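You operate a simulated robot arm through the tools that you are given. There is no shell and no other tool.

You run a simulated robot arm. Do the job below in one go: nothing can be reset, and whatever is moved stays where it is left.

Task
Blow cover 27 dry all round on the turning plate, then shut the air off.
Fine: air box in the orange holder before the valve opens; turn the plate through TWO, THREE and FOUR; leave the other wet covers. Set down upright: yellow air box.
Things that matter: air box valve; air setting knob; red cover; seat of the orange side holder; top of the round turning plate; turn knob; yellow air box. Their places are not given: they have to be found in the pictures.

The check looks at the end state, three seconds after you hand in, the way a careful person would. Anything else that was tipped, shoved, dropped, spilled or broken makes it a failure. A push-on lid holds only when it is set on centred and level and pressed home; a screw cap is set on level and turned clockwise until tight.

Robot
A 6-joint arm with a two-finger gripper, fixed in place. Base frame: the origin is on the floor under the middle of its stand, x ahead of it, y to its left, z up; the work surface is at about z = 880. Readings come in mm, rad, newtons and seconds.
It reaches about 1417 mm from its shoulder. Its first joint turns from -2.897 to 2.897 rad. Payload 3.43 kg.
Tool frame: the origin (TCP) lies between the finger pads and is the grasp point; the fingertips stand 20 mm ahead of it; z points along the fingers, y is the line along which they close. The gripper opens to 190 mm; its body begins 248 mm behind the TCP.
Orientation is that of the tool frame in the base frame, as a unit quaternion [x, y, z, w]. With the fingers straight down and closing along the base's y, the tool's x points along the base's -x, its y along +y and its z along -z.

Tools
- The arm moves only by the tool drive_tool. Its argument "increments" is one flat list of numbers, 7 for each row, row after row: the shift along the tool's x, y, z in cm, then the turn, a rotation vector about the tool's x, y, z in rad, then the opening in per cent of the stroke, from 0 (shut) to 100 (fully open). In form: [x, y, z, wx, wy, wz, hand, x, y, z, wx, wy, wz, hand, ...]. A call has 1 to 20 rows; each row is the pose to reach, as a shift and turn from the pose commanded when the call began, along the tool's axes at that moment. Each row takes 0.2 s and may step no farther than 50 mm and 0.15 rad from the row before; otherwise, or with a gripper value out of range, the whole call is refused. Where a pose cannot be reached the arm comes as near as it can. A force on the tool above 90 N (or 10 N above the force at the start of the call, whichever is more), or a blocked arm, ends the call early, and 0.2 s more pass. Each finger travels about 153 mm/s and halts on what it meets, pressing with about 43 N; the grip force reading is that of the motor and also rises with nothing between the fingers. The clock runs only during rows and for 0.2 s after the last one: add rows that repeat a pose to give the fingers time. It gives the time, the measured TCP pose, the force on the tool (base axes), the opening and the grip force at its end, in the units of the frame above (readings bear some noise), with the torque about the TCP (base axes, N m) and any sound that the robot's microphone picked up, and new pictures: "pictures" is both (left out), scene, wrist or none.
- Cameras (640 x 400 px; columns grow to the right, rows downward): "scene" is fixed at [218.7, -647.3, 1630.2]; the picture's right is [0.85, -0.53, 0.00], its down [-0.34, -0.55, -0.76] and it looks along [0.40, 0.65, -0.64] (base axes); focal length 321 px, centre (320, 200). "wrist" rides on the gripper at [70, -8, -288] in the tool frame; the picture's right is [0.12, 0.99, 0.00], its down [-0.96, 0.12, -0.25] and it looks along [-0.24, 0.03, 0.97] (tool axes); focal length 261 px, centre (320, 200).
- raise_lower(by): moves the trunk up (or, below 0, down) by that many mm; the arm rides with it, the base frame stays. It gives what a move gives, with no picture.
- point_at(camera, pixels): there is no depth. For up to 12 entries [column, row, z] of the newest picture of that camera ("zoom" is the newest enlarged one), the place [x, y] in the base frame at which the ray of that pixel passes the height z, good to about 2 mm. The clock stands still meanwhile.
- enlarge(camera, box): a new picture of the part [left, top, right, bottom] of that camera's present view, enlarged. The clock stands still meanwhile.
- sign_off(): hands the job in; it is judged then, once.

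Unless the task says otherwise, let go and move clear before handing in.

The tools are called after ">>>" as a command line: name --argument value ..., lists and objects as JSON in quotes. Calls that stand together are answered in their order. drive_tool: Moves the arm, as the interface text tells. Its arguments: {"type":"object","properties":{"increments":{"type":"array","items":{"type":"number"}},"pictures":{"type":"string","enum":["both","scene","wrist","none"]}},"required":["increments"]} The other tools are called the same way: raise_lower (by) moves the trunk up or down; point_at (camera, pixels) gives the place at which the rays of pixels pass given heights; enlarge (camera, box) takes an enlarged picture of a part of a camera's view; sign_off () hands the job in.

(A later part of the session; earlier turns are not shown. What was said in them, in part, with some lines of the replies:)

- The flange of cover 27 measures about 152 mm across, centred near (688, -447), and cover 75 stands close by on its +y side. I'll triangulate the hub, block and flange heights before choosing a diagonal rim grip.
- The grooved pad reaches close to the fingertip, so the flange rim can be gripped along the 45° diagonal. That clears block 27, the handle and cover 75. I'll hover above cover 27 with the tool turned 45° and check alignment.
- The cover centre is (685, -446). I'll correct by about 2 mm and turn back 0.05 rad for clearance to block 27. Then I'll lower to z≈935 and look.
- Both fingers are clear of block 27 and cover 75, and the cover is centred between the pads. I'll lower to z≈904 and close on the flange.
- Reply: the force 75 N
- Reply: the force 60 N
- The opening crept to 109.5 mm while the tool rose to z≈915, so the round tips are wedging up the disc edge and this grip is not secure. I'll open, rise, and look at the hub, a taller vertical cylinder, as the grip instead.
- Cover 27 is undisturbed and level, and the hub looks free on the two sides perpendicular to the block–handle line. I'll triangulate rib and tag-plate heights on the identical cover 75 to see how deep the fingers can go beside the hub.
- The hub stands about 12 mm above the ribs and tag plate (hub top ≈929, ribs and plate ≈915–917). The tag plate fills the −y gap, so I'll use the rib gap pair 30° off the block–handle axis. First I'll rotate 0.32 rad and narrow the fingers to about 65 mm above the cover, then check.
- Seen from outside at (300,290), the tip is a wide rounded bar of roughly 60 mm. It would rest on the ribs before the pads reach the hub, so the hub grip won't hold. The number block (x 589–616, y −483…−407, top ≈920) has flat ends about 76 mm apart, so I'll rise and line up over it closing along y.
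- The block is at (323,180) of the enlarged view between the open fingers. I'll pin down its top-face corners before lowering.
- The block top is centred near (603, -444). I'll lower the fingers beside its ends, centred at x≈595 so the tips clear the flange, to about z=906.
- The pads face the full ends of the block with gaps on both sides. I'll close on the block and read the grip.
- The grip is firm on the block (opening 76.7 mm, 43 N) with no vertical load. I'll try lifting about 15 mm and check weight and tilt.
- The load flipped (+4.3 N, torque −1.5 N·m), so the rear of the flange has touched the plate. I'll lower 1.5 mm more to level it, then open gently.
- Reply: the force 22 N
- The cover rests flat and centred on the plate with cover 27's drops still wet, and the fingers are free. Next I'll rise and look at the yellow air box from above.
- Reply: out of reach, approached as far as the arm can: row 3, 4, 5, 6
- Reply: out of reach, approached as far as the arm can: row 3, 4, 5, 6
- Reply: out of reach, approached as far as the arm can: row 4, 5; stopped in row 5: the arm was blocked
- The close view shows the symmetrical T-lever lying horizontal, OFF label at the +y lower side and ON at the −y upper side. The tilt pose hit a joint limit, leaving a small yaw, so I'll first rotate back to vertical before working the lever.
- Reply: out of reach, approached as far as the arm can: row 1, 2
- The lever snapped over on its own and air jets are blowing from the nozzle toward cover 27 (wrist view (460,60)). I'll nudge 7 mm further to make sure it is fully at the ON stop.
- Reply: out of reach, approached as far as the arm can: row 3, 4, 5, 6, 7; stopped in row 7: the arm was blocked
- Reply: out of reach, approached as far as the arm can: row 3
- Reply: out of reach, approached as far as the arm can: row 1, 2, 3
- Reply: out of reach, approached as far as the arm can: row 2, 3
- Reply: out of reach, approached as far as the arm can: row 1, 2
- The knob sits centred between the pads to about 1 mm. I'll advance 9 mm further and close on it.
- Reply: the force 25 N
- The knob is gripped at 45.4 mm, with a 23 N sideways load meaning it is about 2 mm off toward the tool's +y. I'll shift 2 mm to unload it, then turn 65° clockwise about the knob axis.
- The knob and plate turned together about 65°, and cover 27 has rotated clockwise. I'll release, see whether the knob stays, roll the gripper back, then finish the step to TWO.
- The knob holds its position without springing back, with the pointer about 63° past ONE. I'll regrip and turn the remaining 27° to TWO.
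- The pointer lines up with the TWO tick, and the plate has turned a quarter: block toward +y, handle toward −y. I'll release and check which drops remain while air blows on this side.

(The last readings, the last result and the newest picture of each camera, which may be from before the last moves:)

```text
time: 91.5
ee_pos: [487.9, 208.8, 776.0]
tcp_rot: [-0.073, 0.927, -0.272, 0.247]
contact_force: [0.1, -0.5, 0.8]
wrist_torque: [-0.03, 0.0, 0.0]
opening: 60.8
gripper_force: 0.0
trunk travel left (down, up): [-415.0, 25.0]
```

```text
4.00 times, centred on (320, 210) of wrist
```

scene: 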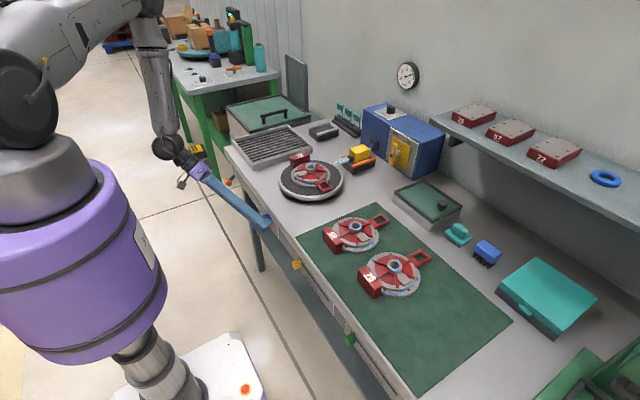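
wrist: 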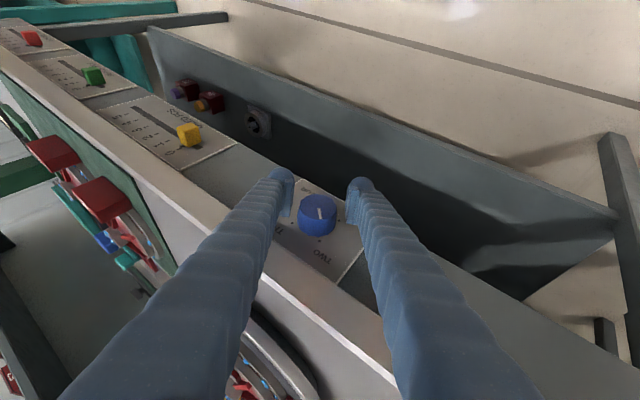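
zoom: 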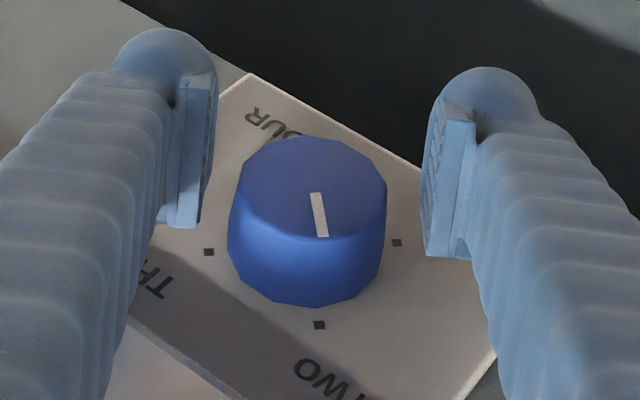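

Released; drops remain on the side now facing the nozzle (420,182), so this side needs some seconds. Meanwhile I'll roll the open gripper back toward −85° to prepare a full 90° turn.

>>> drive_tool --increments '[-0.011, -0.044, -0.019, 0.1134, 0, -0.0653, 32, -0.022, -0.088, -0.038, 0.2269, 0, -0.1306, 32, -0.033, -0.133, -0.057, 0.3403, 0, -0.1959, 32, -0.043, -0.177, -0.075, 0.4537, 0, -0.2611, 32, -0.054, -0.221, -0.094, 0.5671, 0, -0.3264, 32, -0.065, -0.265, -0.113, 0.6806, 0, -0.3917, 32, -0.076, -0.309, -0.132, 0.794, 0, -0.457, 32, -0.076, -0.309, -0.132, 0.794, 0, -0.457, 32, -0.076, -0.309, -0.132, 0.794, 0, -0.457, 32, -0.076, -0.309, -0.132, 0.794, 0, -0.457, 32]' --pictures "both"

>>> enlarge --camera "scene" --box '[275, 145, 350, 205]'

>>> enlarge --camera "wrist" --box '[260, 160, 380, 260]'

>>> enlarge --camera "scene" --box '[170, 130, 300, 260]'

```text
time: 93.7
ee_pos: [486.8, 207.5, 780.0]
tcp_rot: [-0.175, 0.711, -0.654, 0.19]
contact_force: [-0.2, 0.9, -0.5]
wrist_torque: [0.0, 0.0, -0.01]
opening: 60.9
gripper_force: 0.1
trunk travel left (down, up): [-415.0, 25.0]
```

scene: 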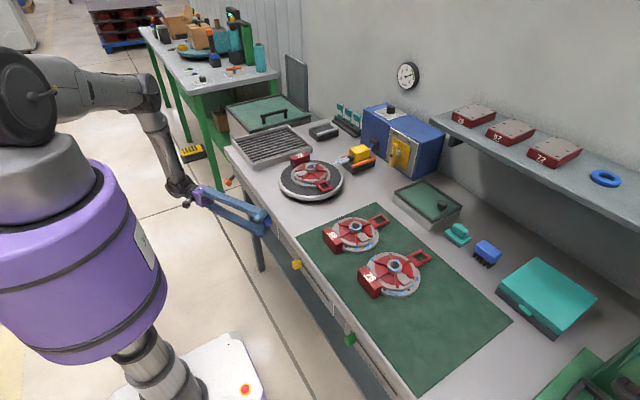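
wrist: 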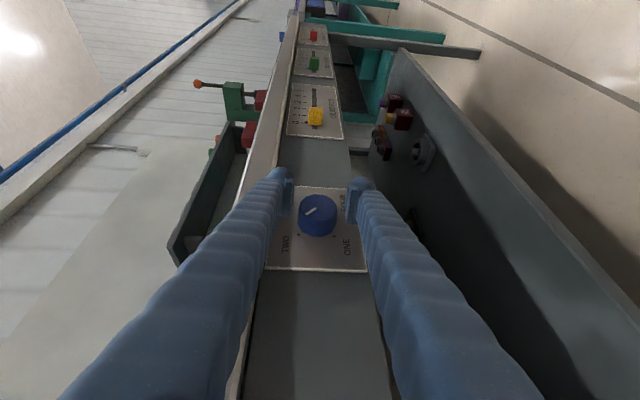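

```text
6.67 times, centred on (312, 175) of scene
```

zoom: 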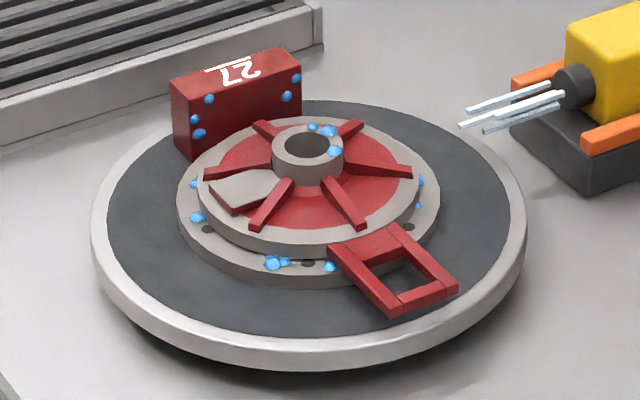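

```text
4.00 times, centred on (320, 210) of wrist
```

zoom: 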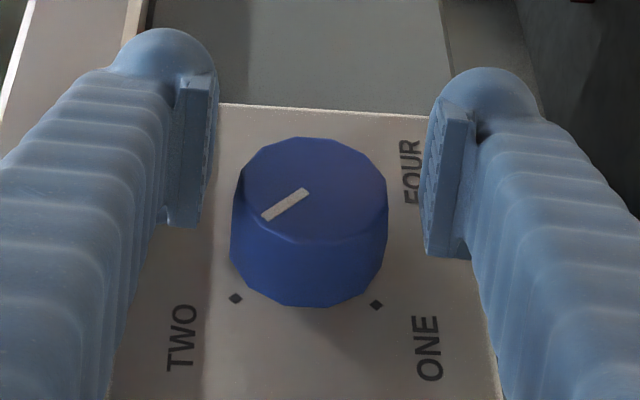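

```text
3.08 times, centred on (235, 195) of scene
```

zoom: 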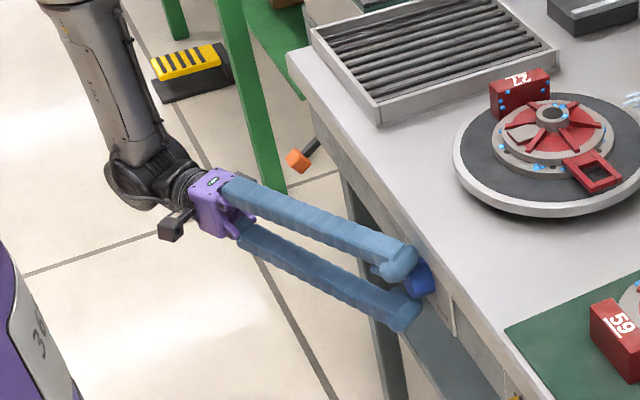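

The 90° stroke start pose is reached. But drops on the nozzle side at (420,182) haven't vanished yet, so I'll check the gauge now that air is flowing and look at the jets.

>>> enlarge --camera "scene" --box '[390, 55, 426, 95]'

>>> enlarge --camera "scene" --box '[325, 135, 425, 195]'

>>> enlarge --camera "scene" --box '[295, 155, 345, 195]'

```text
10.00 times, centred on (408, 75) of scene
```

zoom: 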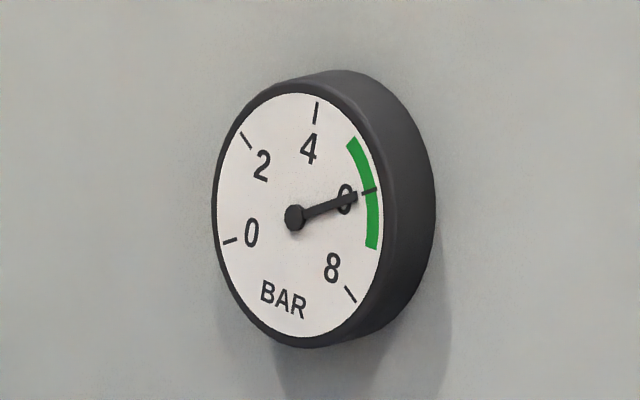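

```text
6.40 times, centred on (375, 165) of scene
```

zoom: 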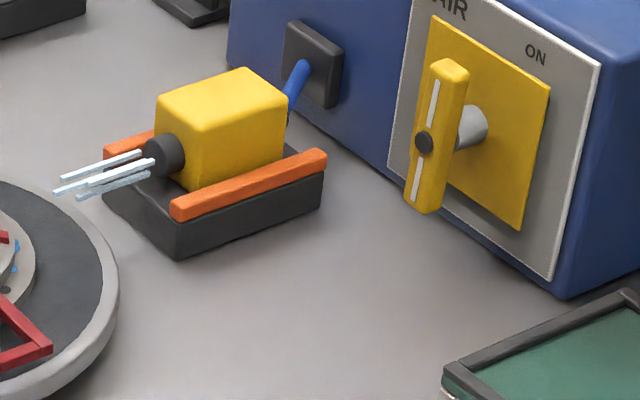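

```text
10.00 times, centred on (320, 175) of scene
```

zoom: 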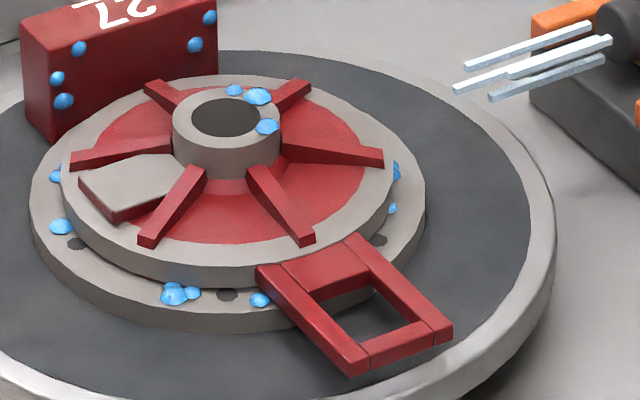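

The gauge holds 6 bar in the green and the valve is fully ON. I'll wait about 4 s at TWO with the air blowing and see whether the drops facing the nozzle disappear.

>>> drive_tool --increments '[0, 0, 0, 0, 0, 0, 32, 0, 0, 0, 0, 0, 0, 32, 0, 0, 0, 0, 0, 0, 32, 0, 0, 0, 0, 0, 0, 32, 0, 0, 0, 0, 0, 0, 32, 0, 0, 0, 0, 0, 0, 32, 0, 0, 0, 0, 0, 0, 32, 0, 0, 0, 0, 0, 0, 32, 0, 0, 0, 0, 0, 0, 32, 0, 0, 0, 0, 0, 0, 32, 0, 0, 0, 0, 0, 0, 32, 0, 0, 0, 0, 0, 0, 32, 0, 0, 0, 0, 0, 0, 32, 0, 0, 0, 0, 0, 0, 32, 0, 0, 0, 0, 0, 0, 32, 0, 0, 0, 0, 0, 0, 32, 0, 0, 0, 0, 0, 0, 32, 0, 0, 0, 0, 0, 0, 32, 0, 0, 0, 0, 0, 0, 32, 0, 0, 0, 0, 0, 0, 32]' --pictures "scene"

>>> enlarge --camera "scene" --box '[295, 155, 345, 195]'

```text
time: 97.9
ee_pos: [487.5, 207.1, 778.5]
tcp_rot: [-0.175, 0.711, -0.654, 0.189]
contact_force: [0.5, 0.4, 0.4]
wrist_torque: [-0.03, -0.01, 0.02]
opening: 60.8
gripper_force: 0.0
trunk travel left (down, up): [-415.0, 25.0]
```

scene: 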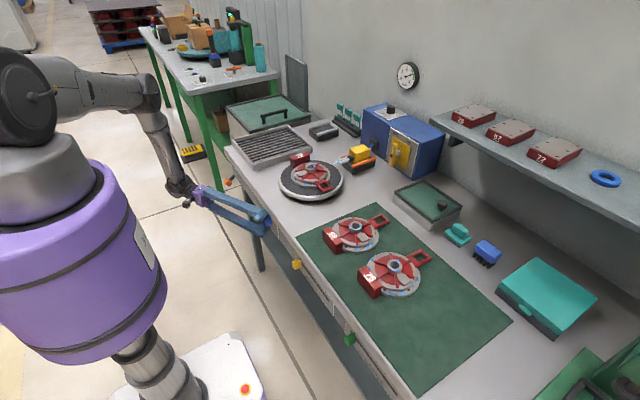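

```text
10.00 times, centred on (320, 175) of scene
```

zoom: 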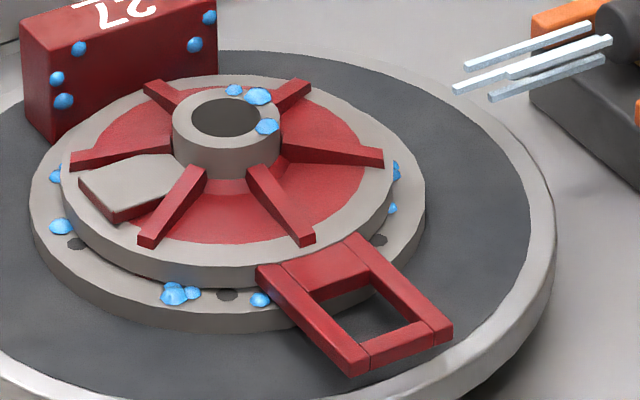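

No visible change at TWO after about 7 s, so the drops may only clear once the whole round is done. I'll go on: grip the knob and turn the full 90° to THREE.

>>> drive_tool --increments '[0, 0, 0, 0, 0, 0, 24, 0, 0, 0, 0, 0, 0, 18, 0, 0, 0, 0, 0, 0, 16, -0.001, 0.047, -0.003, -0.1059, 0, 0.0609, 16, -0.006, 0.094, -0.01, -0.2118, 0, 0.1218, 16, -0.013, 0.14, -0.022, -0.3178, 0, 0.1827, 16, -0.023, 0.184, -0.039, -0.4237, 0, 0.2436, 16, -0.035, 0.224, -0.061, -0.5296, 0, 0.3045, 16, -0.05, 0.261, -0.086, -0.6355, 0, 0.3654, 16, -0.067, 0.295, -0.116, -0.7415, 0, 0.4263, 16, -0.086, 0.323, -0.149, -0.8474, 0, 0.4872, 16, -0.106, 0.348, -0.184, -0.9533, 0, 0.5481, 16, -0.128, 0.367, -0.222, -1.0592, 0, 0.609, 16, -0.151, 0.38, -0.262, -1.1651, 0, 0.6699, 16, -0.174, 0.388, -0.303, -1.2711, 0, 0.7308, 16, -0.198, 0.39, -0.344, -1.377, 0, 0.7917, 16, -0.198, 0.39, -0.344, -1.377, 0, 0.7917, 16]' --pictures "both"

>>> enlarge --camera "wrist" --box '[260, 160, 380, 260]'

>>> enlarge --camera "scene" --box '[275, 145, 350, 205]'

```text
time: 101.5
ee_pos: [488.0, 209.4, 777.2]
tcp_rot: [0.014, 0.965, 0.05, 0.257]
contact_force: [-15.0, -2.9, -0.4]
wrist_torque: [0.01, -0.87, -0.43]
opening: 45.5
gripper_force: 45.4
trunk travel left (down, up): [-415.0, 25.0]
```

scene: 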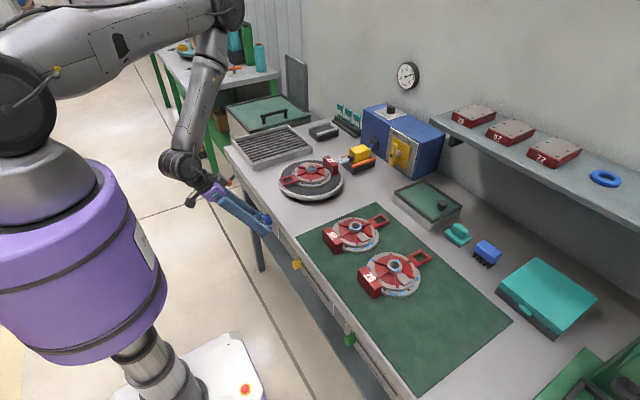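
wrist: 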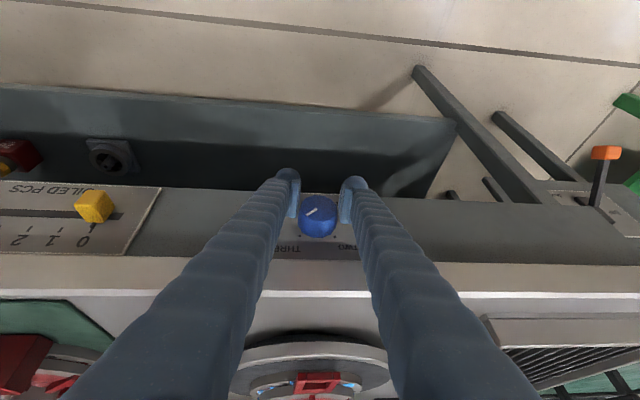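

```text
4.00 times, centred on (320, 210) of wrist
```

zoom: 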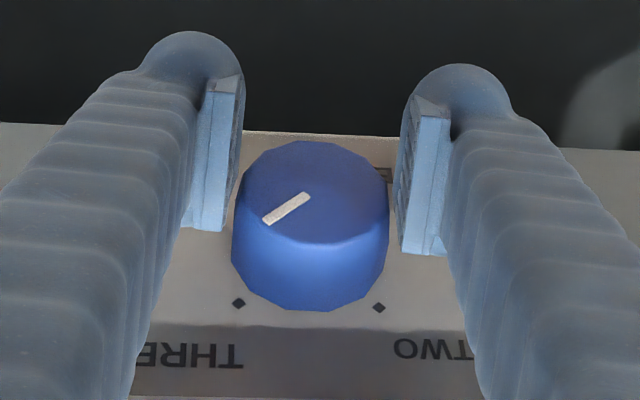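

```text
6.67 times, centred on (312, 175) of scene
```

zoom: 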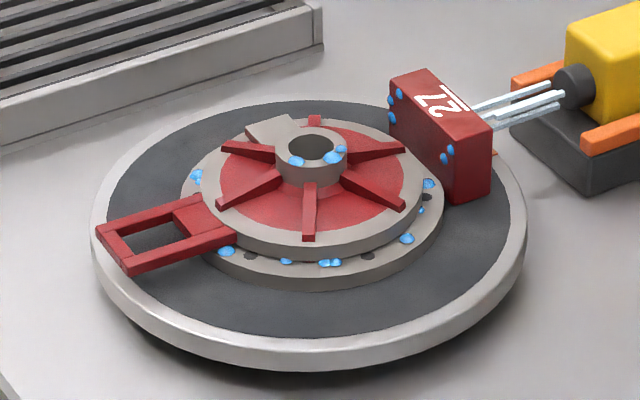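

The pointer is on THREE and the block now faces the nozzle, 180° from the start. I'll release, roll back for the last turn and let the air blow here.

>>> drive_tool --increments '[0, 0, 0, 0, 0, 0, 26, 0, 0, 0, 0, 0, 0, 32, -0.015, -0.03, -0.027, 0.1059, 0, -0.0609, 32, -0.03, -0.06, -0.053, 0.2118, 0, -0.1218, 32, -0.046, -0.09, -0.08, 0.3178, 0, -0.1827, 32, -0.061, -0.12, -0.106, 0.4237, 0, -0.2436, 32, -0.076, -0.15, -0.133, 0.5296, 0, -0.3045, 32, -0.091, -0.18, -0.159, 0.6355, 0, -0.3654, 32, -0.107, -0.21, -0.186, 0.7415, 0, -0.4263, 32, -0.122, -0.24, -0.212, 0.8474, 0, -0.4872, 32, -0.137, -0.27, -0.238, 0.9533, 0, -0.5481, 32, -0.152, -0.3, -0.265, 1.0592, 0, -0.609, 32, -0.168, -0.33, -0.291, 1.1651, 0, -0.6699, 32, -0.183, -0.36, -0.318, 1.2711, 0, -0.7308, 32, -0.198, -0.39, -0.344, 1.377, 0, -0.7917, 32, -0.198, -0.39, -0.344, 1.377, 0, -0.7917, 32, -0.198, -0.39, -0.344, 1.377, 0, -0.7917, 32, -0.198, -0.39, -0.344, 1.377, 0, -0.7917, 32, -0.198, -0.39, -0.344, 1.377, 0, -0.7917, 32, -0.198, -0.39, -0.344, 1.377, 0, -0.7917, 32]' --pictures "both"

>>> enlarge --camera "wrist" --box '[260, 160, 380, 260]'

>>> enlarge --camera "scene" --box '[275, 145, 350, 205]'

```text
time: 105.7
ee_pos: [487.9, 206.2, 780.6]
tcp_rot: [-0.175, 0.711, -0.654, 0.19]
contact_force: [-0.5, 0.5, -0.1]
wrist_torque: [-0.01, -0.01, -0.02]
opening: 60.9
gripper_force: 0.0
trunk travel left (down, up): [-415.0, 25.0]
```

scene: 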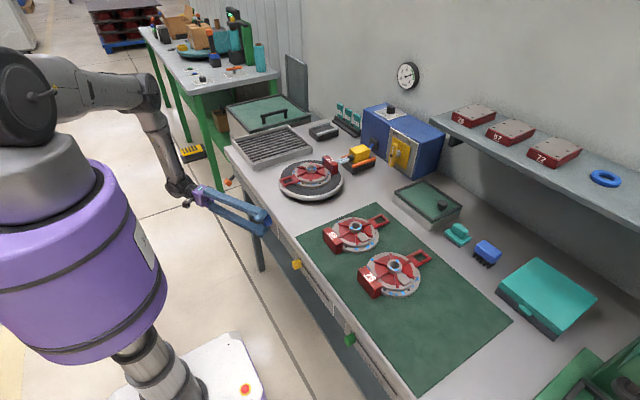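
wrist: 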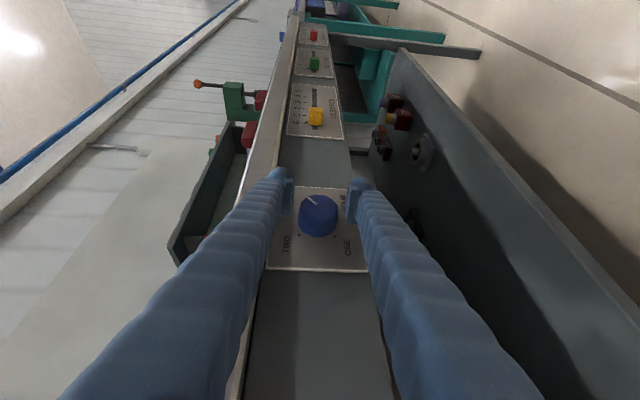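

```text
4.00 times, centred on (320, 210) of wrist
```

zoom: 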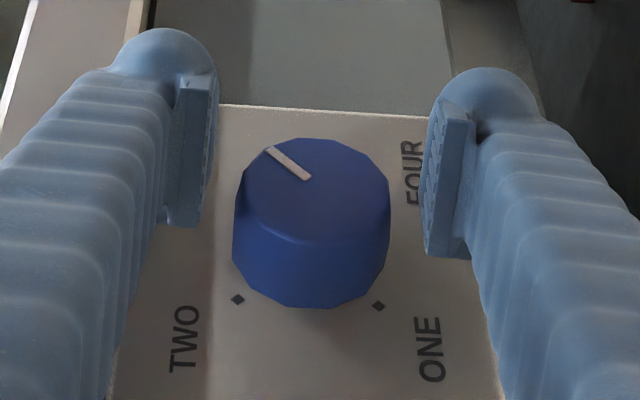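

```text
6.67 times, centred on (312, 175) of scene
```

zoom: 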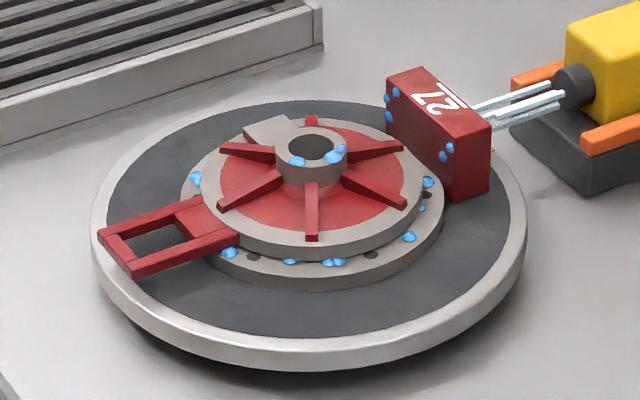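

The pointer rests at THREE and air is on. I'll hold here another 4 s so this side gets a good blow.

>>> drive_tool --increments '[0, 0, 0, 0, 0, 0, 32, 0, 0, 0, 0, 0, 0, 32, 0, 0, 0, 0, 0, 0, 32, 0, 0, 0, 0, 0, 0, 32, 0, 0, 0, 0, 0, 0, 32, 0, 0, 0, 0, 0, 0, 32, 0, 0, 0, 0, 0, 0, 32, 0, 0, 0, 0, 0, 0, 32, 0, 0, 0, 0, 0, 0, 32, 0, 0, 0, 0, 0, 0, 32, 0, 0, 0, 0, 0, 0, 32, 0, 0, 0, 0, 0, 0, 32, 0, 0, 0, 0, 0, 0, 32, 0, 0, 0, 0, 0, 0, 32, 0, 0, 0, 0, 0, 0, 32, 0, 0, 0, 0, 0, 0, 32, 0, 0, 0, 0, 0, 0, 32, 0, 0, 0, 0, 0, 0, 32, 0, 0, 0, 0, 0, 0, 32, 0, 0, 0, 0, 0, 0, 32]' --pictures "scene"

>>> enlarge --camera "scene" --box '[275, 145, 350, 205]'

```text
time: 109.9
ee_pos: [485.7, 206.6, 780.5]
tcp_rot: [-0.175, 0.711, -0.654, 0.19]
contact_force: [-0.3, 0.1, 0.1]
wrist_torque: [0.0, 0.0, -0.01]
opening: 60.8
gripper_force: 0.0
trunk travel left (down, up): [-415.0, 25.0]
```

scene: 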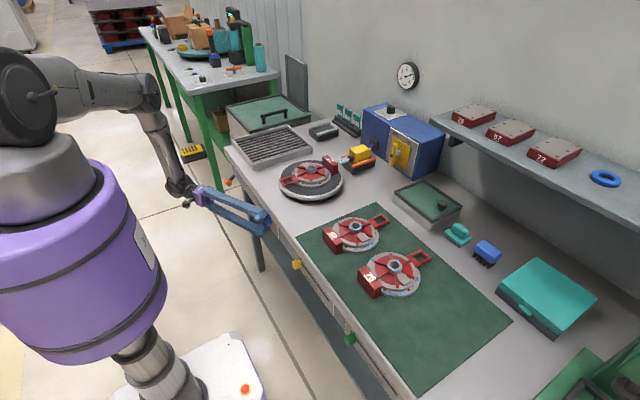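

```text
6.67 times, centred on (312, 175) of scene
```

zoom: 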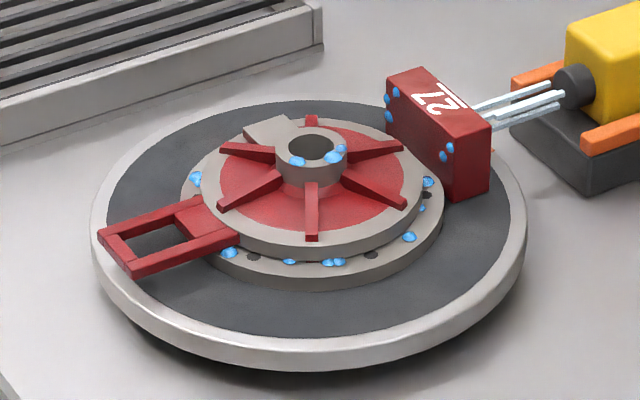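

Still no visible change, as before. I'll make the last 90° turn to FOUR with the same stroke.

>>> drive_tool --increments '[0, 0, 0, 0, 0, 0, 24, 0, 0, 0, 0, 0, 0, 18, 0, 0, 0, 0, 0, 0, 16, -0.001, 0.047, -0.003, -0.1059, 0, 0.0609, 16, -0.006, 0.094, -0.01, -0.2118, 0, 0.1218, 16, -0.013, 0.14, -0.022, -0.3178, 0, 0.1827, 16, -0.023, 0.184, -0.039, -0.4237, 0, 0.2436, 16, -0.035, 0.224, -0.061, -0.5296, 0, 0.3045, 16, -0.05, 0.261, -0.086, -0.6355, 0, 0.3654, 16, -0.067, 0.295, -0.116, -0.7415, 0, 0.4263, 16, -0.086, 0.323, -0.149, -0.8474, 0, 0.4872, 16, -0.106, 0.348, -0.184, -0.9533, 0, 0.5481, 16, -0.128, 0.367, -0.222, -1.0592, 0, 0.609, 16, -0.151, 0.38, -0.262, -1.1651, 0, 0.6699, 16, -0.174, 0.388, -0.303, -1.2711, 0, 0.7308, 16, -0.198, 0.39, -0.344, -1.377, 0, 0.7917, 16, -0.198, 0.39, -0.344, -1.377, 0, 0.7917, 16]' --pictures "both"

>>> enlarge --camera "wrist" --box '[260, 160, 380, 260]'

>>> enlarge --camera "scene" --box '[275, 145, 350, 205]'

```text
time: 113.5
ee_pos: [486.8, 210.0, 775.7]
tcp_rot: [0.014, 0.965, 0.049, 0.256]
contact_force: [-18.3, -11.2, -1.6]
wrist_torque: [-0.07, -0.9, -0.55]
opening: 45.5
gripper_force: 45.8
trunk travel left (down, up): [-415.0, 25.0]
```

scene: 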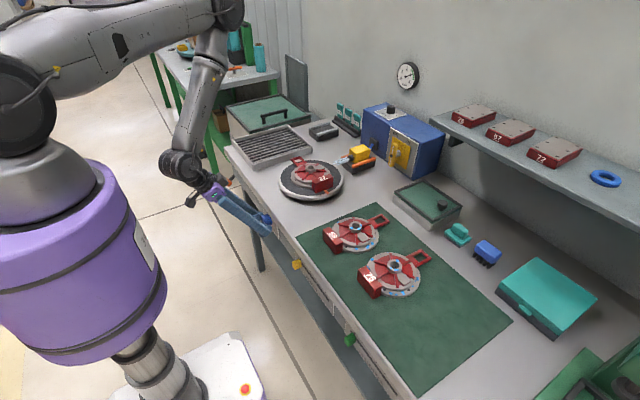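
wrist: 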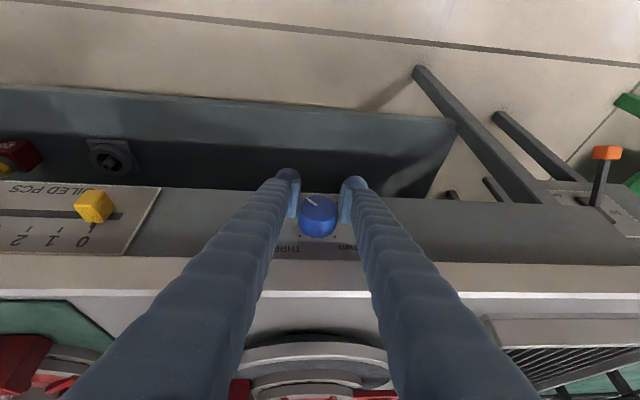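

```text
4.00 times, centred on (320, 210) of wrist
```

zoom: 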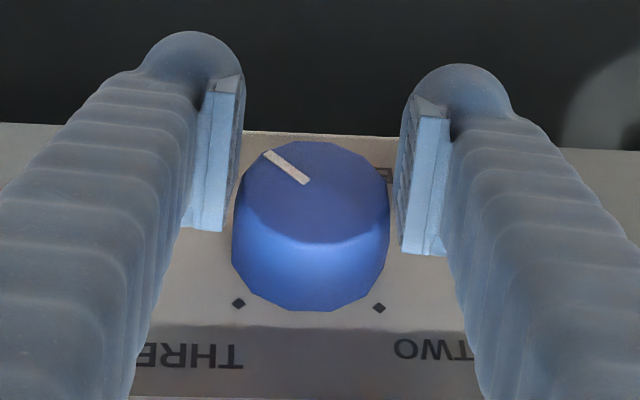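

```text
6.67 times, centred on (312, 175) of scene
```

zoom: 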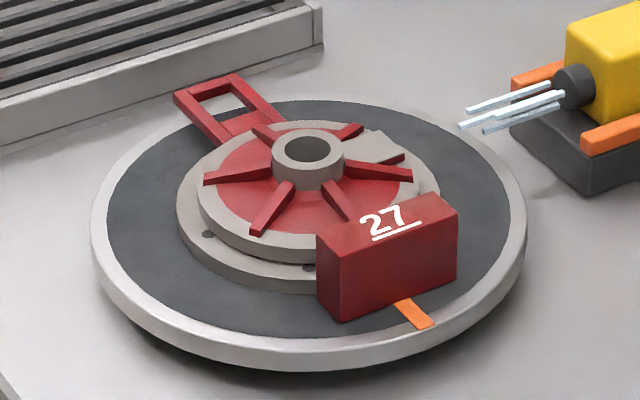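

All the drops on cover 27 vanished as the plate reached FOUR, so it is dry all round. I'll release the knob, roll back slightly and retreat in front of it.

>>> drive_tool --increments '[0, 0, 0, 0, 0, 0, 26, 0, 0, 0, 0, 0, 0, 32, 0, 0, 0, 0, 0, 0, 32, 0, -0.06, -0.03, 0.1214, 0, -0.0698, 32, 0, -0.1, -0.05, 0.2428, 0, -0.1396, 32, 0.9, -0.1, -0.55, 0.2428, 0, -0.1396, 32, 1.8, -0.1, -1.1, 0.2428, 0, -0.1396, 32, 2.86, -0.1, -1.65, 0.2428, 0, -0.1396, 32, 2.86, -0.1, -1.65, 0.2428, 0, -0.1396, 32]' --pictures "both"

>>> enlarge --camera "wrist" --box '[250, 150, 390, 270]'

>>> enlarge --camera "scene" --box '[275, 145, 350, 205]'

```text
time: 115.5
ee_pos: [454.9, 208.8, 777.1]
tcp_rot: [-0.023, 0.962, -0.086, 0.256]
contact_force: [0.2, -1.2, 0.3]
wrist_torque: [0.0, 0.02, 0.01]
opening: 60.6
gripper_force: 0.1
trunk travel left (down, up): [-415.0, 25.0]
```

scene: 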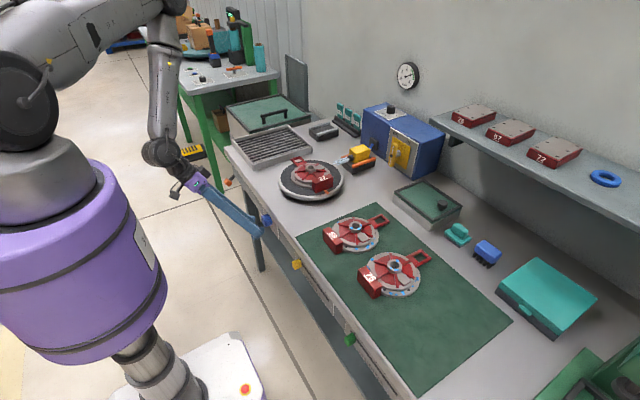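
wrist: 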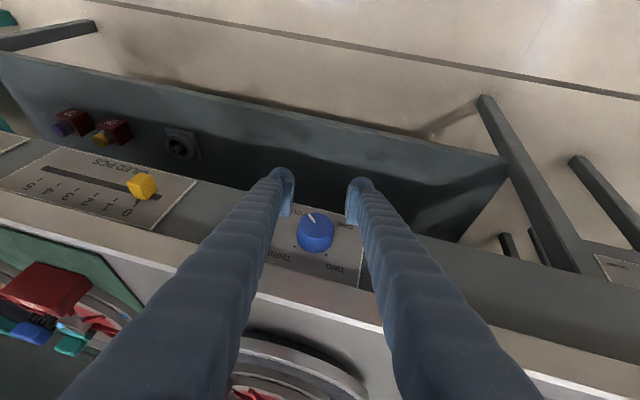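

```text
3.33 times, centred on (320, 210) of wrist
```

zoom: 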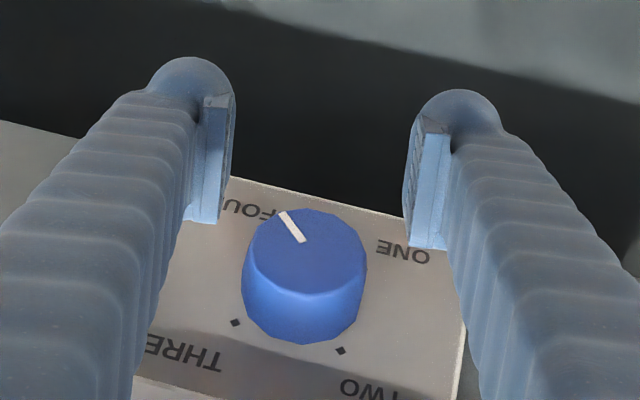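

```text
6.67 times, centred on (312, 175) of scene
```

zoom: 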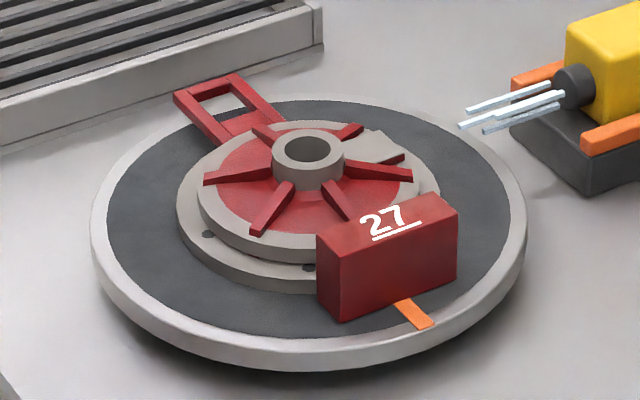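

The pointer sits at FOUR and cover 27 shows no drops. I'll straighten the tool to vertical here in front of the bench, then rise.

>>> drive_tool --increments '[0.2, 0, 0, -0.035, 0.104, 0.009, 32, 0.4, 0, 0, -0.07, 0.209, 0.019, 32, 0.4, 0, 0, -0.105, 0.313, 0.028, 32, 0.4, 0, 0, -0.14, 0.418, 0.038, 32, 0.4, 0, 0, -0.1755, 0.522, 0.047, 32, 0.4, 0, 0, -0.1755, 0.522, 0.047, 32]' --pictures "scene"

```text
time: 116.9
ee_pos: [451.3, 210.3, 776.4]
tcp_rot: [0.0, 1.0, -0.001, -0.003]
contact_force: [-0.1, -0.5, 0.5]
wrist_torque: [0.01, -0.04, 0.01]
opening: 61.1
gripper_force: 0.1
trunk travel left (down, up): [-415.0, 25.0]
```

scene: 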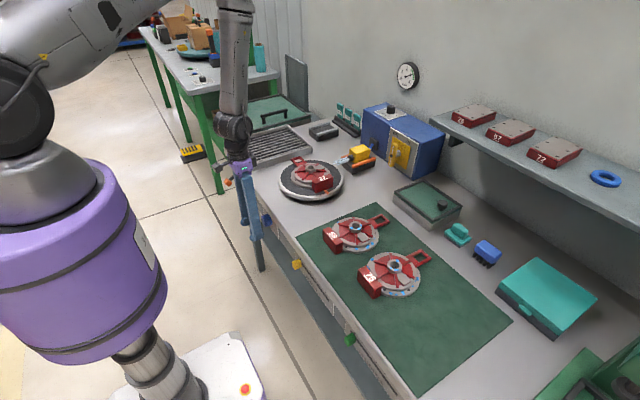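

Vertical and clear at (451, 210, 776). I'll rise and travel back to the valve with the fingers closed, to push the lever back to OFF.

>>> drive_tool --increments '[-0.5, 0, -4.5, 0, 0, 0, 25, -1, 0, -9, 0, 0, 0, 15, -1.5, 0, -13.5, 0, 0, 0, 5, -1.5, 0, -18, 0, 0, 0, 0, -1.5, 0, -22.5, 0, 0, 0, 0, -1.5, 0, -27, 0, 0, 0, 0, -2, 0, -31.5, 0, 0, 0, 0, -6, 0, -33, 0, 0, 0, 0, -10.5, -0.5, -33, 0, 0, 0, 0, -15, -1, -33, 0, 0, 0, 0, -19.5, -1.5, -33, 0, 0, 0, 0, -24, -2, -33, 0, 0, 0, 0, -28.5, -2.5, -33, 0, 0, 0, 0, -33, -3, -33, 0, 0, 0, 0, -37.5, -4, -33, 0, 0, 0, 0, -42, -5, -33, 0, 0, 0, 0, -45, -5.5, -33, 0, 0, 0, 0, -45, -5.5, -33, 0, 0, 0, 0]' --pictures "both"

>>> enlarge --camera "scene" --box '[340, 90, 450, 190]'

```text
time: 120.7
ee_pos: [902.3, 154.2, 1104.1]
tcp_rot: [-0.001, 1.0, 0.001, -0.002]
contact_force: [-0.1, 1.0, 0.3]
wrist_torque: [-0.05, -0.03, 0.01]
opening: 0.2
gripper_force: 34.7
trunk travel left (down, up): [-415.0, 25.0]
```

scene: 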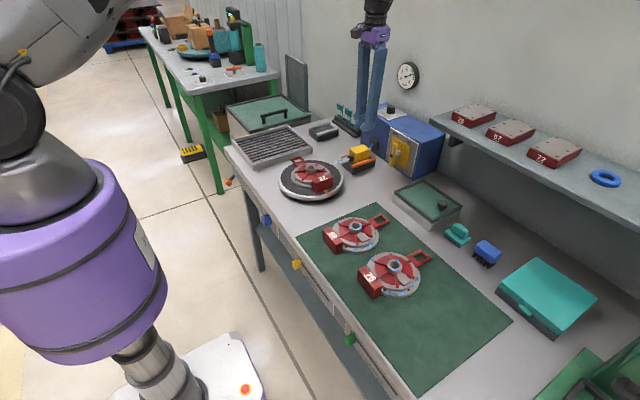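
wrist: 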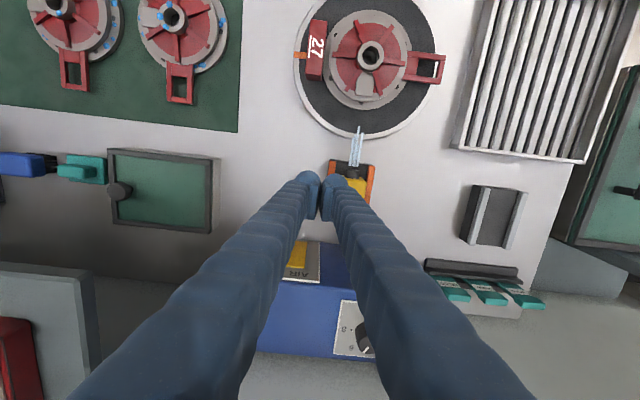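

```text
4.00 times, centred on (395, 140) of scene
```

zoom: 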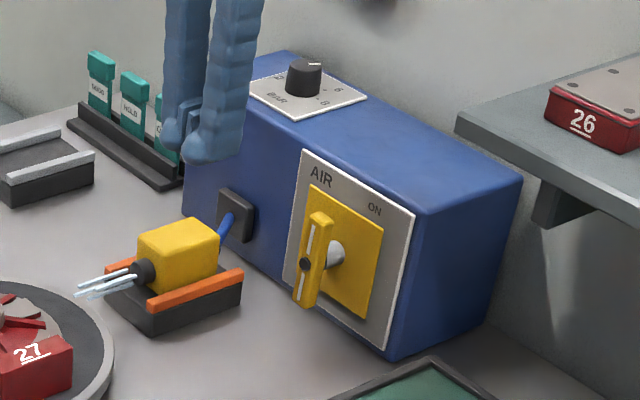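

Cover 27 is dry and the lever stands upright at ON. I'll bring the closed fingers to the +y side of the lever's upper half at about (1010, 150, 1000).

>>> drive_tool --increments '[-3.6, 0, 2, 0, 0, 0, 0, -7.2, 0, 4, 0, 0, 0, 0, -10.8, 0, 5.9, 0, 0, 0, 0, -10.8, 0, 8.2, 0, 0, 0, 0, -10.8, 0, 10.4, 0, 0, 0, 0, -10.8, 0, 10.4, 0, 0, 0, 0]' --pictures "both"

>>> enlarge --camera "scene" --box '[340, 90, 450, 190]'

>>> enlarge --camera "wrist" --box '[240, 130, 400, 250]'

```text
time: 122.1
ee_pos: [1008.6, 154.0, 999.4]
tcp_rot: [0.0, 1.0, 0.001, -0.001]
contact_force: [-0.6, -0.1, 0.6]
wrist_torque: [0.08, -0.07, -0.01]
opening: 0.3
gripper_force: 34.1
trunk travel left (down, up): [-415.0, 25.0]
```

scene: 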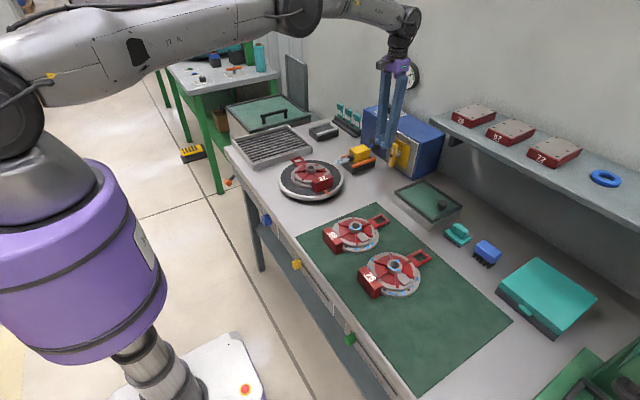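
wrist: 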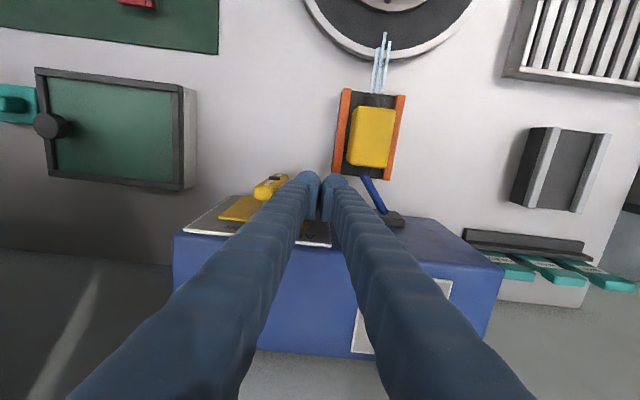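

```text
4.00 times, centred on (395, 140) of scene
```

zoom: 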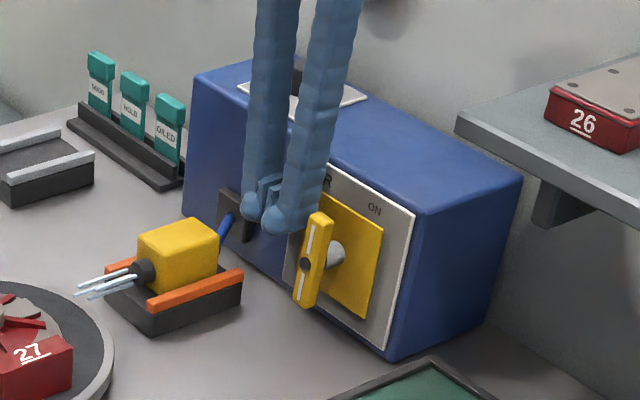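

```text
3.33 times, centred on (320, 190) of wrist
```

zoom: 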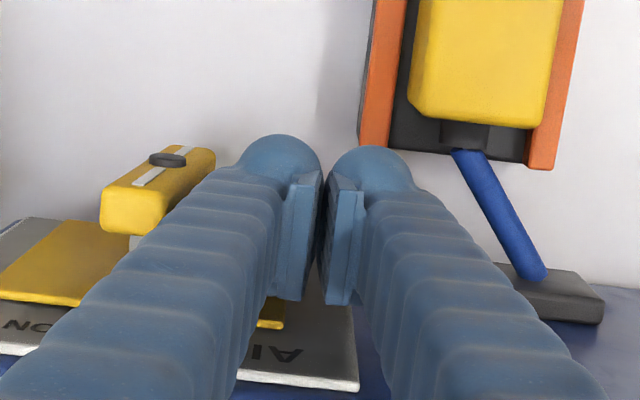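

The closed fingers are beside the lever's upper end. I'll sweep toward −y in small steps, pushing the top of the lever over.

>>> drive_tool --increments '[0, -1, 0, 0, 0, 0, 0, 0, -2, 0, 0, 0, 0, 0, 0, -3, 0, 0, 0, 0, 0, 0, -4, 0, 0, 0, 0, 0, 0, -4, 0, 0, 0, 0, 0]' --pictures "both"

>>> enlarge --camera "scene" --box '[340, 90, 450, 190]'

>>> enlarge --camera "wrist" --box '[240, 130, 400, 250]'

```text
time: 123.3
ee_pos: [1009.3, 114.7, 997.3]
tcp_rot: [0.0, 1.0, 0.0, -0.001]
contact_force: [0.4, 6.2, 5.1]
wrist_torque: [0.02, 0.02, 0.07]
opening: 0.0
gripper_force: 34.6
trunk travel left (down, up): [-415.0, 25.0]
```

scene: 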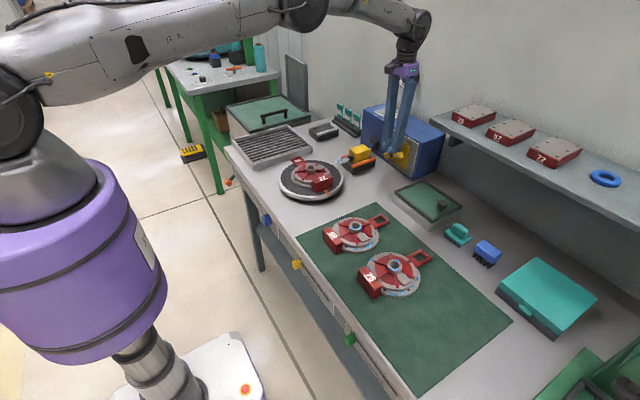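
wrist: 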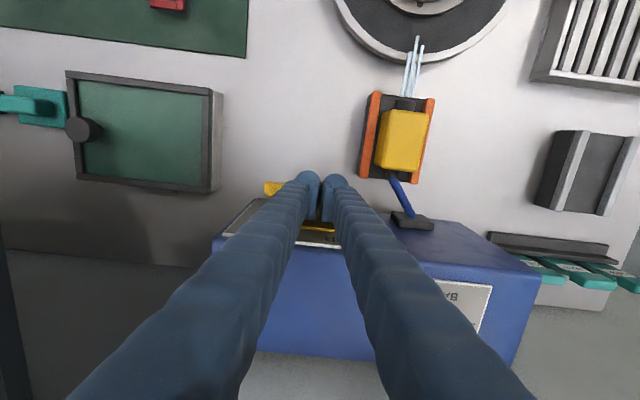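

```text
4.00 times, centred on (395, 140) of scene
```

zoom: 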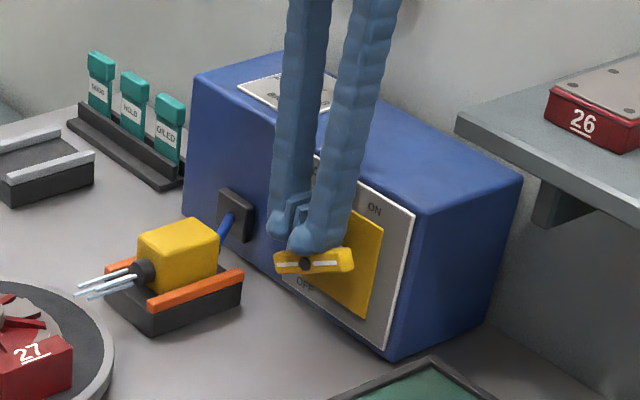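

```text
3.33 times, centred on (320, 190) of wrist
```

zoom: 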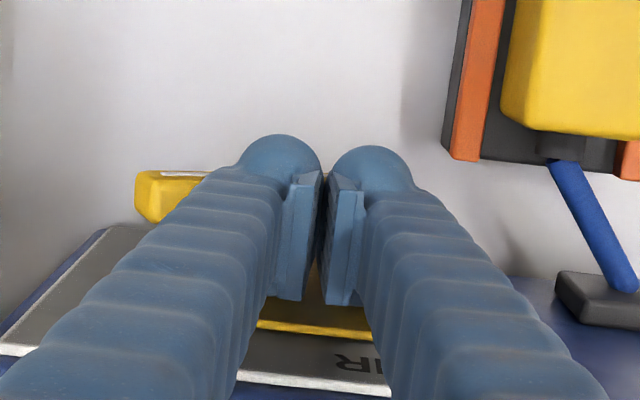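

The lever has turned well past halfway but air is still on. I'll keep sweeping to y≈75, then press down slightly to finish.

>>> drive_tool --increments '[0, -1, 0, 0, 0, 0, 0, 0, -2, 0, 0, 0, 0, 0, 0, -3, 0, 0, 0, 0, 0, 0, -4, 0, 0, 0, 0, 0, 0, -4, 0.4, 0, 0, 0, 0, 0, -4, 0.8, 0, 0, 0, 0, 0, -4, 0.8, 0, 0, 0, 0]' --pictures "both"

>>> enlarge --camera "scene" --box '[340, 90, 450, 190]'

>>> enlarge --camera "wrist" --box '[240, 130, 400, 250]'

```text
time: 124.9
ee_pos: [1008.6, 73.3, 997.7]
tcp_rot: [0.0, 1.0, 0.002, 0.003]
contact_force: [2.0, 3.7, 55.1]
wrist_torque: [0.15, 0.14, 0.02]
opening: 5.9
gripper_force: 33.8
trunk travel left (down, up): [-415.0, 25.0]
```

scene: 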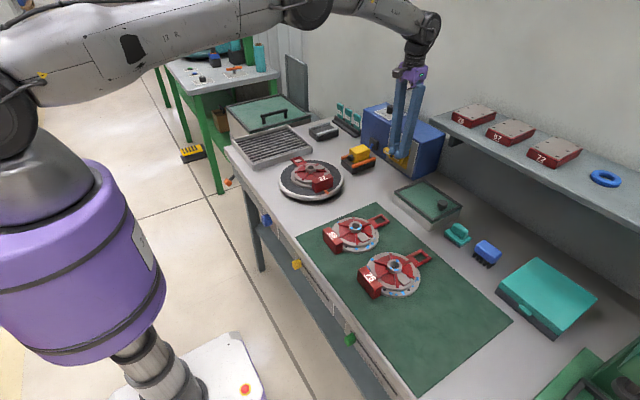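
wrist: 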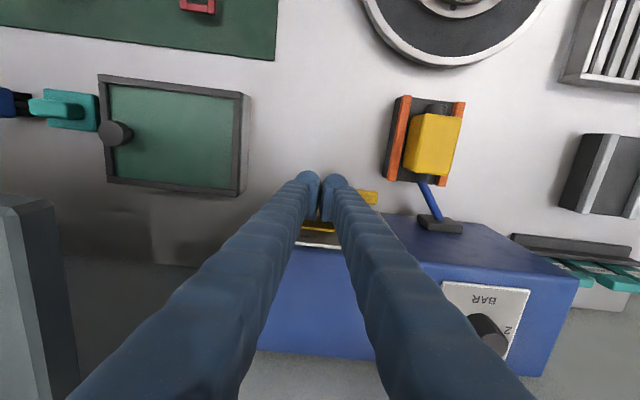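

```text
4.00 times, centred on (395, 140) of scene
```

zoom: 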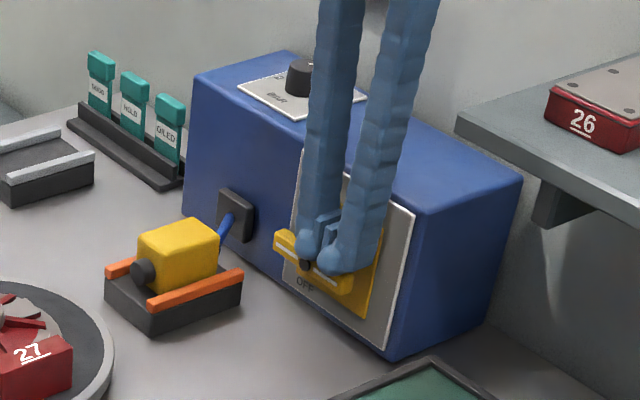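

```text
3.33 times, centred on (320, 190) of wrist
```

zoom: 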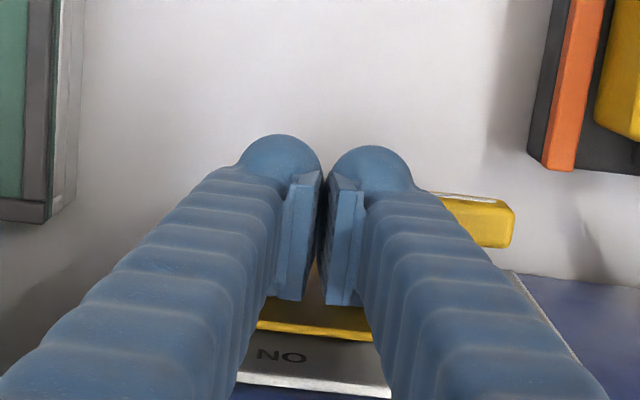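

The jets have stopped, and the lever is back horizontal at OFF against its stop (55 N). I'll lift off and retreat clear.

>>> drive_tool --increments '[0, 0, -0.8, 0, 0, 0, 0, 0, 0, -3, 0, 0, 0, 0, 0, 0, -7, 0, 0, 0, 0, 0, 0, -11, 0, 0, 0, 0, 4, 0, -13, 0, 0, 0, 0, 8.5, 0, -13, 0, 0, 0, 0, 13, 0, -13, 0, 0, 0, 0, 17.5, 0, -13, 0, 0, 0, 0, 22, 0, -13, 0, 0, 0, 0, 22, 0, -13, 0, 0, 0, 0]' --pictures "both"

>>> enlarge --camera "scene" --box '[340, 90, 450, 190]'

>>> enlarge --camera "scene" --box '[265, 130, 395, 210]'

```text
time: 127.1
ee_pos: [790.4, 73.6, 1118.0]
tcp_rot: [0.0, 1.0, 0.001, -0.002]
contact_force: [0.9, 0.7, -0.8]
wrist_torque: [0.0, 0.13, -0.02]
opening: 0.0
gripper_force: 33.9
trunk travel left (down, up): [-415.0, 25.0]
```

scene: 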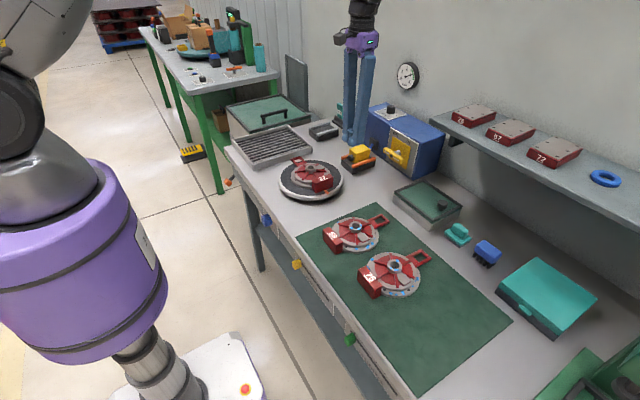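
wrist: 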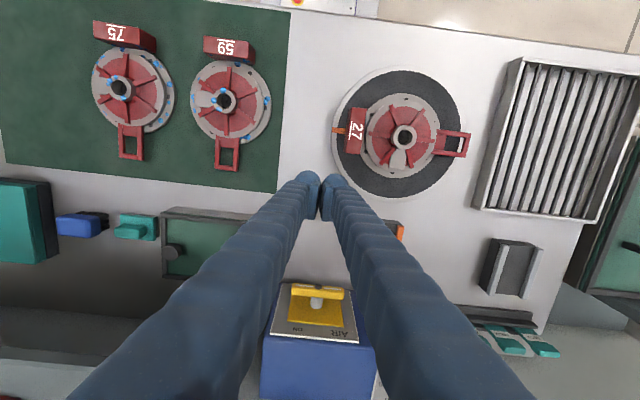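

```text
4.00 times, centred on (395, 140) of scene
```

zoom: 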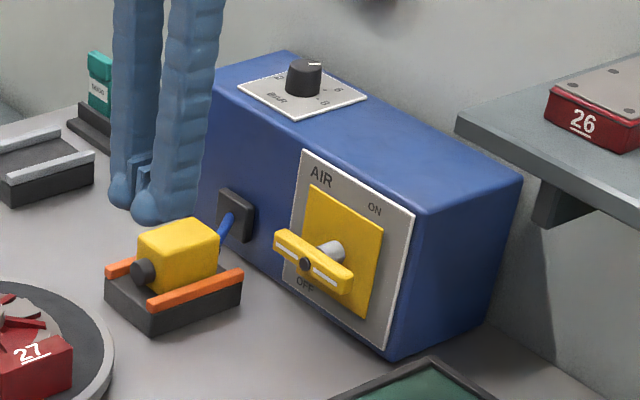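

```text
4.92 times, centred on (330, 170) of scene
```

zoom: 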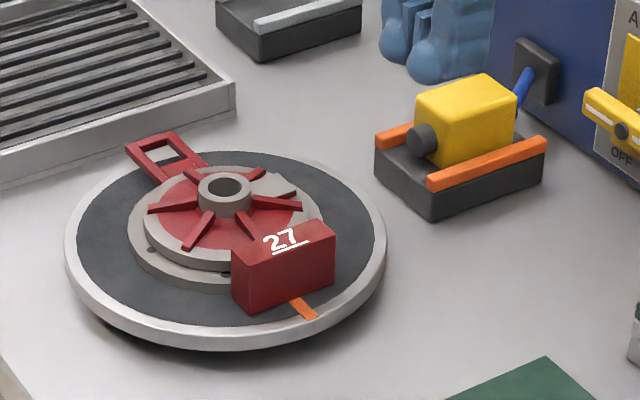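

The lever is at OFF, the jets are gone, and cover 27 looks dry. One last close check of cover 27 from above and of the other covers before I finish.

>>> enlarge --camera "wrist" --box '[330, 60, 480, 205]'

>>> enlarge --camera "scene" --box '[300, 195, 520, 360]'

>>> enlarge --camera "scene" --box '[245, 200, 295, 240]'

```text
2.76 times, centred on (405, 132) of wrist
```

zoom: 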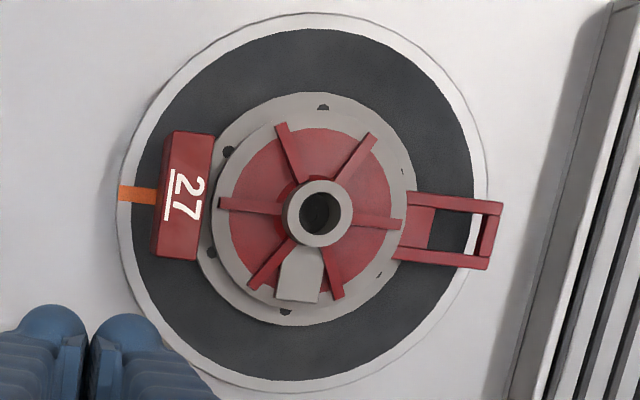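

```text
2.42 times, centred on (410, 278) of scene
```

zoom: 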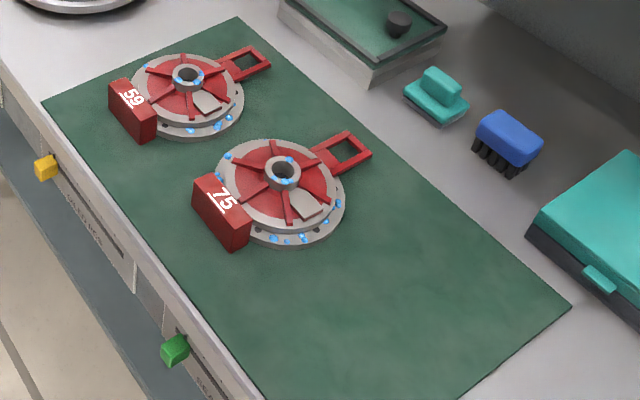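

```text
10.00 times, centred on (270, 220) of scene
```

zoom: 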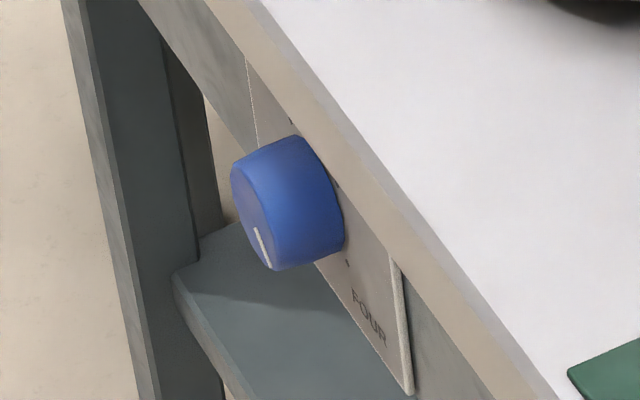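

Cover 27 sits centred on the plate with no drops, covers 59 and 75 are still wet and in place, and the knob points to FOUR. The air box is upright in the orange holder, the valve is at OFF and the gripper is clear, so I'm handing in.

>>> sign_off

```text
The job is handed in.
```

Cover 27 is blown dry all round and the air is shut off; I've handed the job in.

- **Cover 27:** it sits flat and centred on the turning plate, and no water drops show on it any more.
- **Air box:** it was set upright in the orange holder before the valve was opened, and I left it there.
- **Air and plate:** I opened the valve at ONE and turned the plate through TWO, THREE and FOUR with the air on. The gauge read 6 bar, inside the green band, so I did not touch the setting knob. The drops stayed visible until the turn to FOUR, where they all cleared together.
- **Valve:** the lever is back at OFF against its stop, and the jets have stopped.
- **Other covers:** 59 and 75 are still wet and in place on the mat.

My first grip on cover 27, by its rim, slipped and pressed down on the cover with about 74 N. I let go, found it still level and in place, and carried it by its number block instead.
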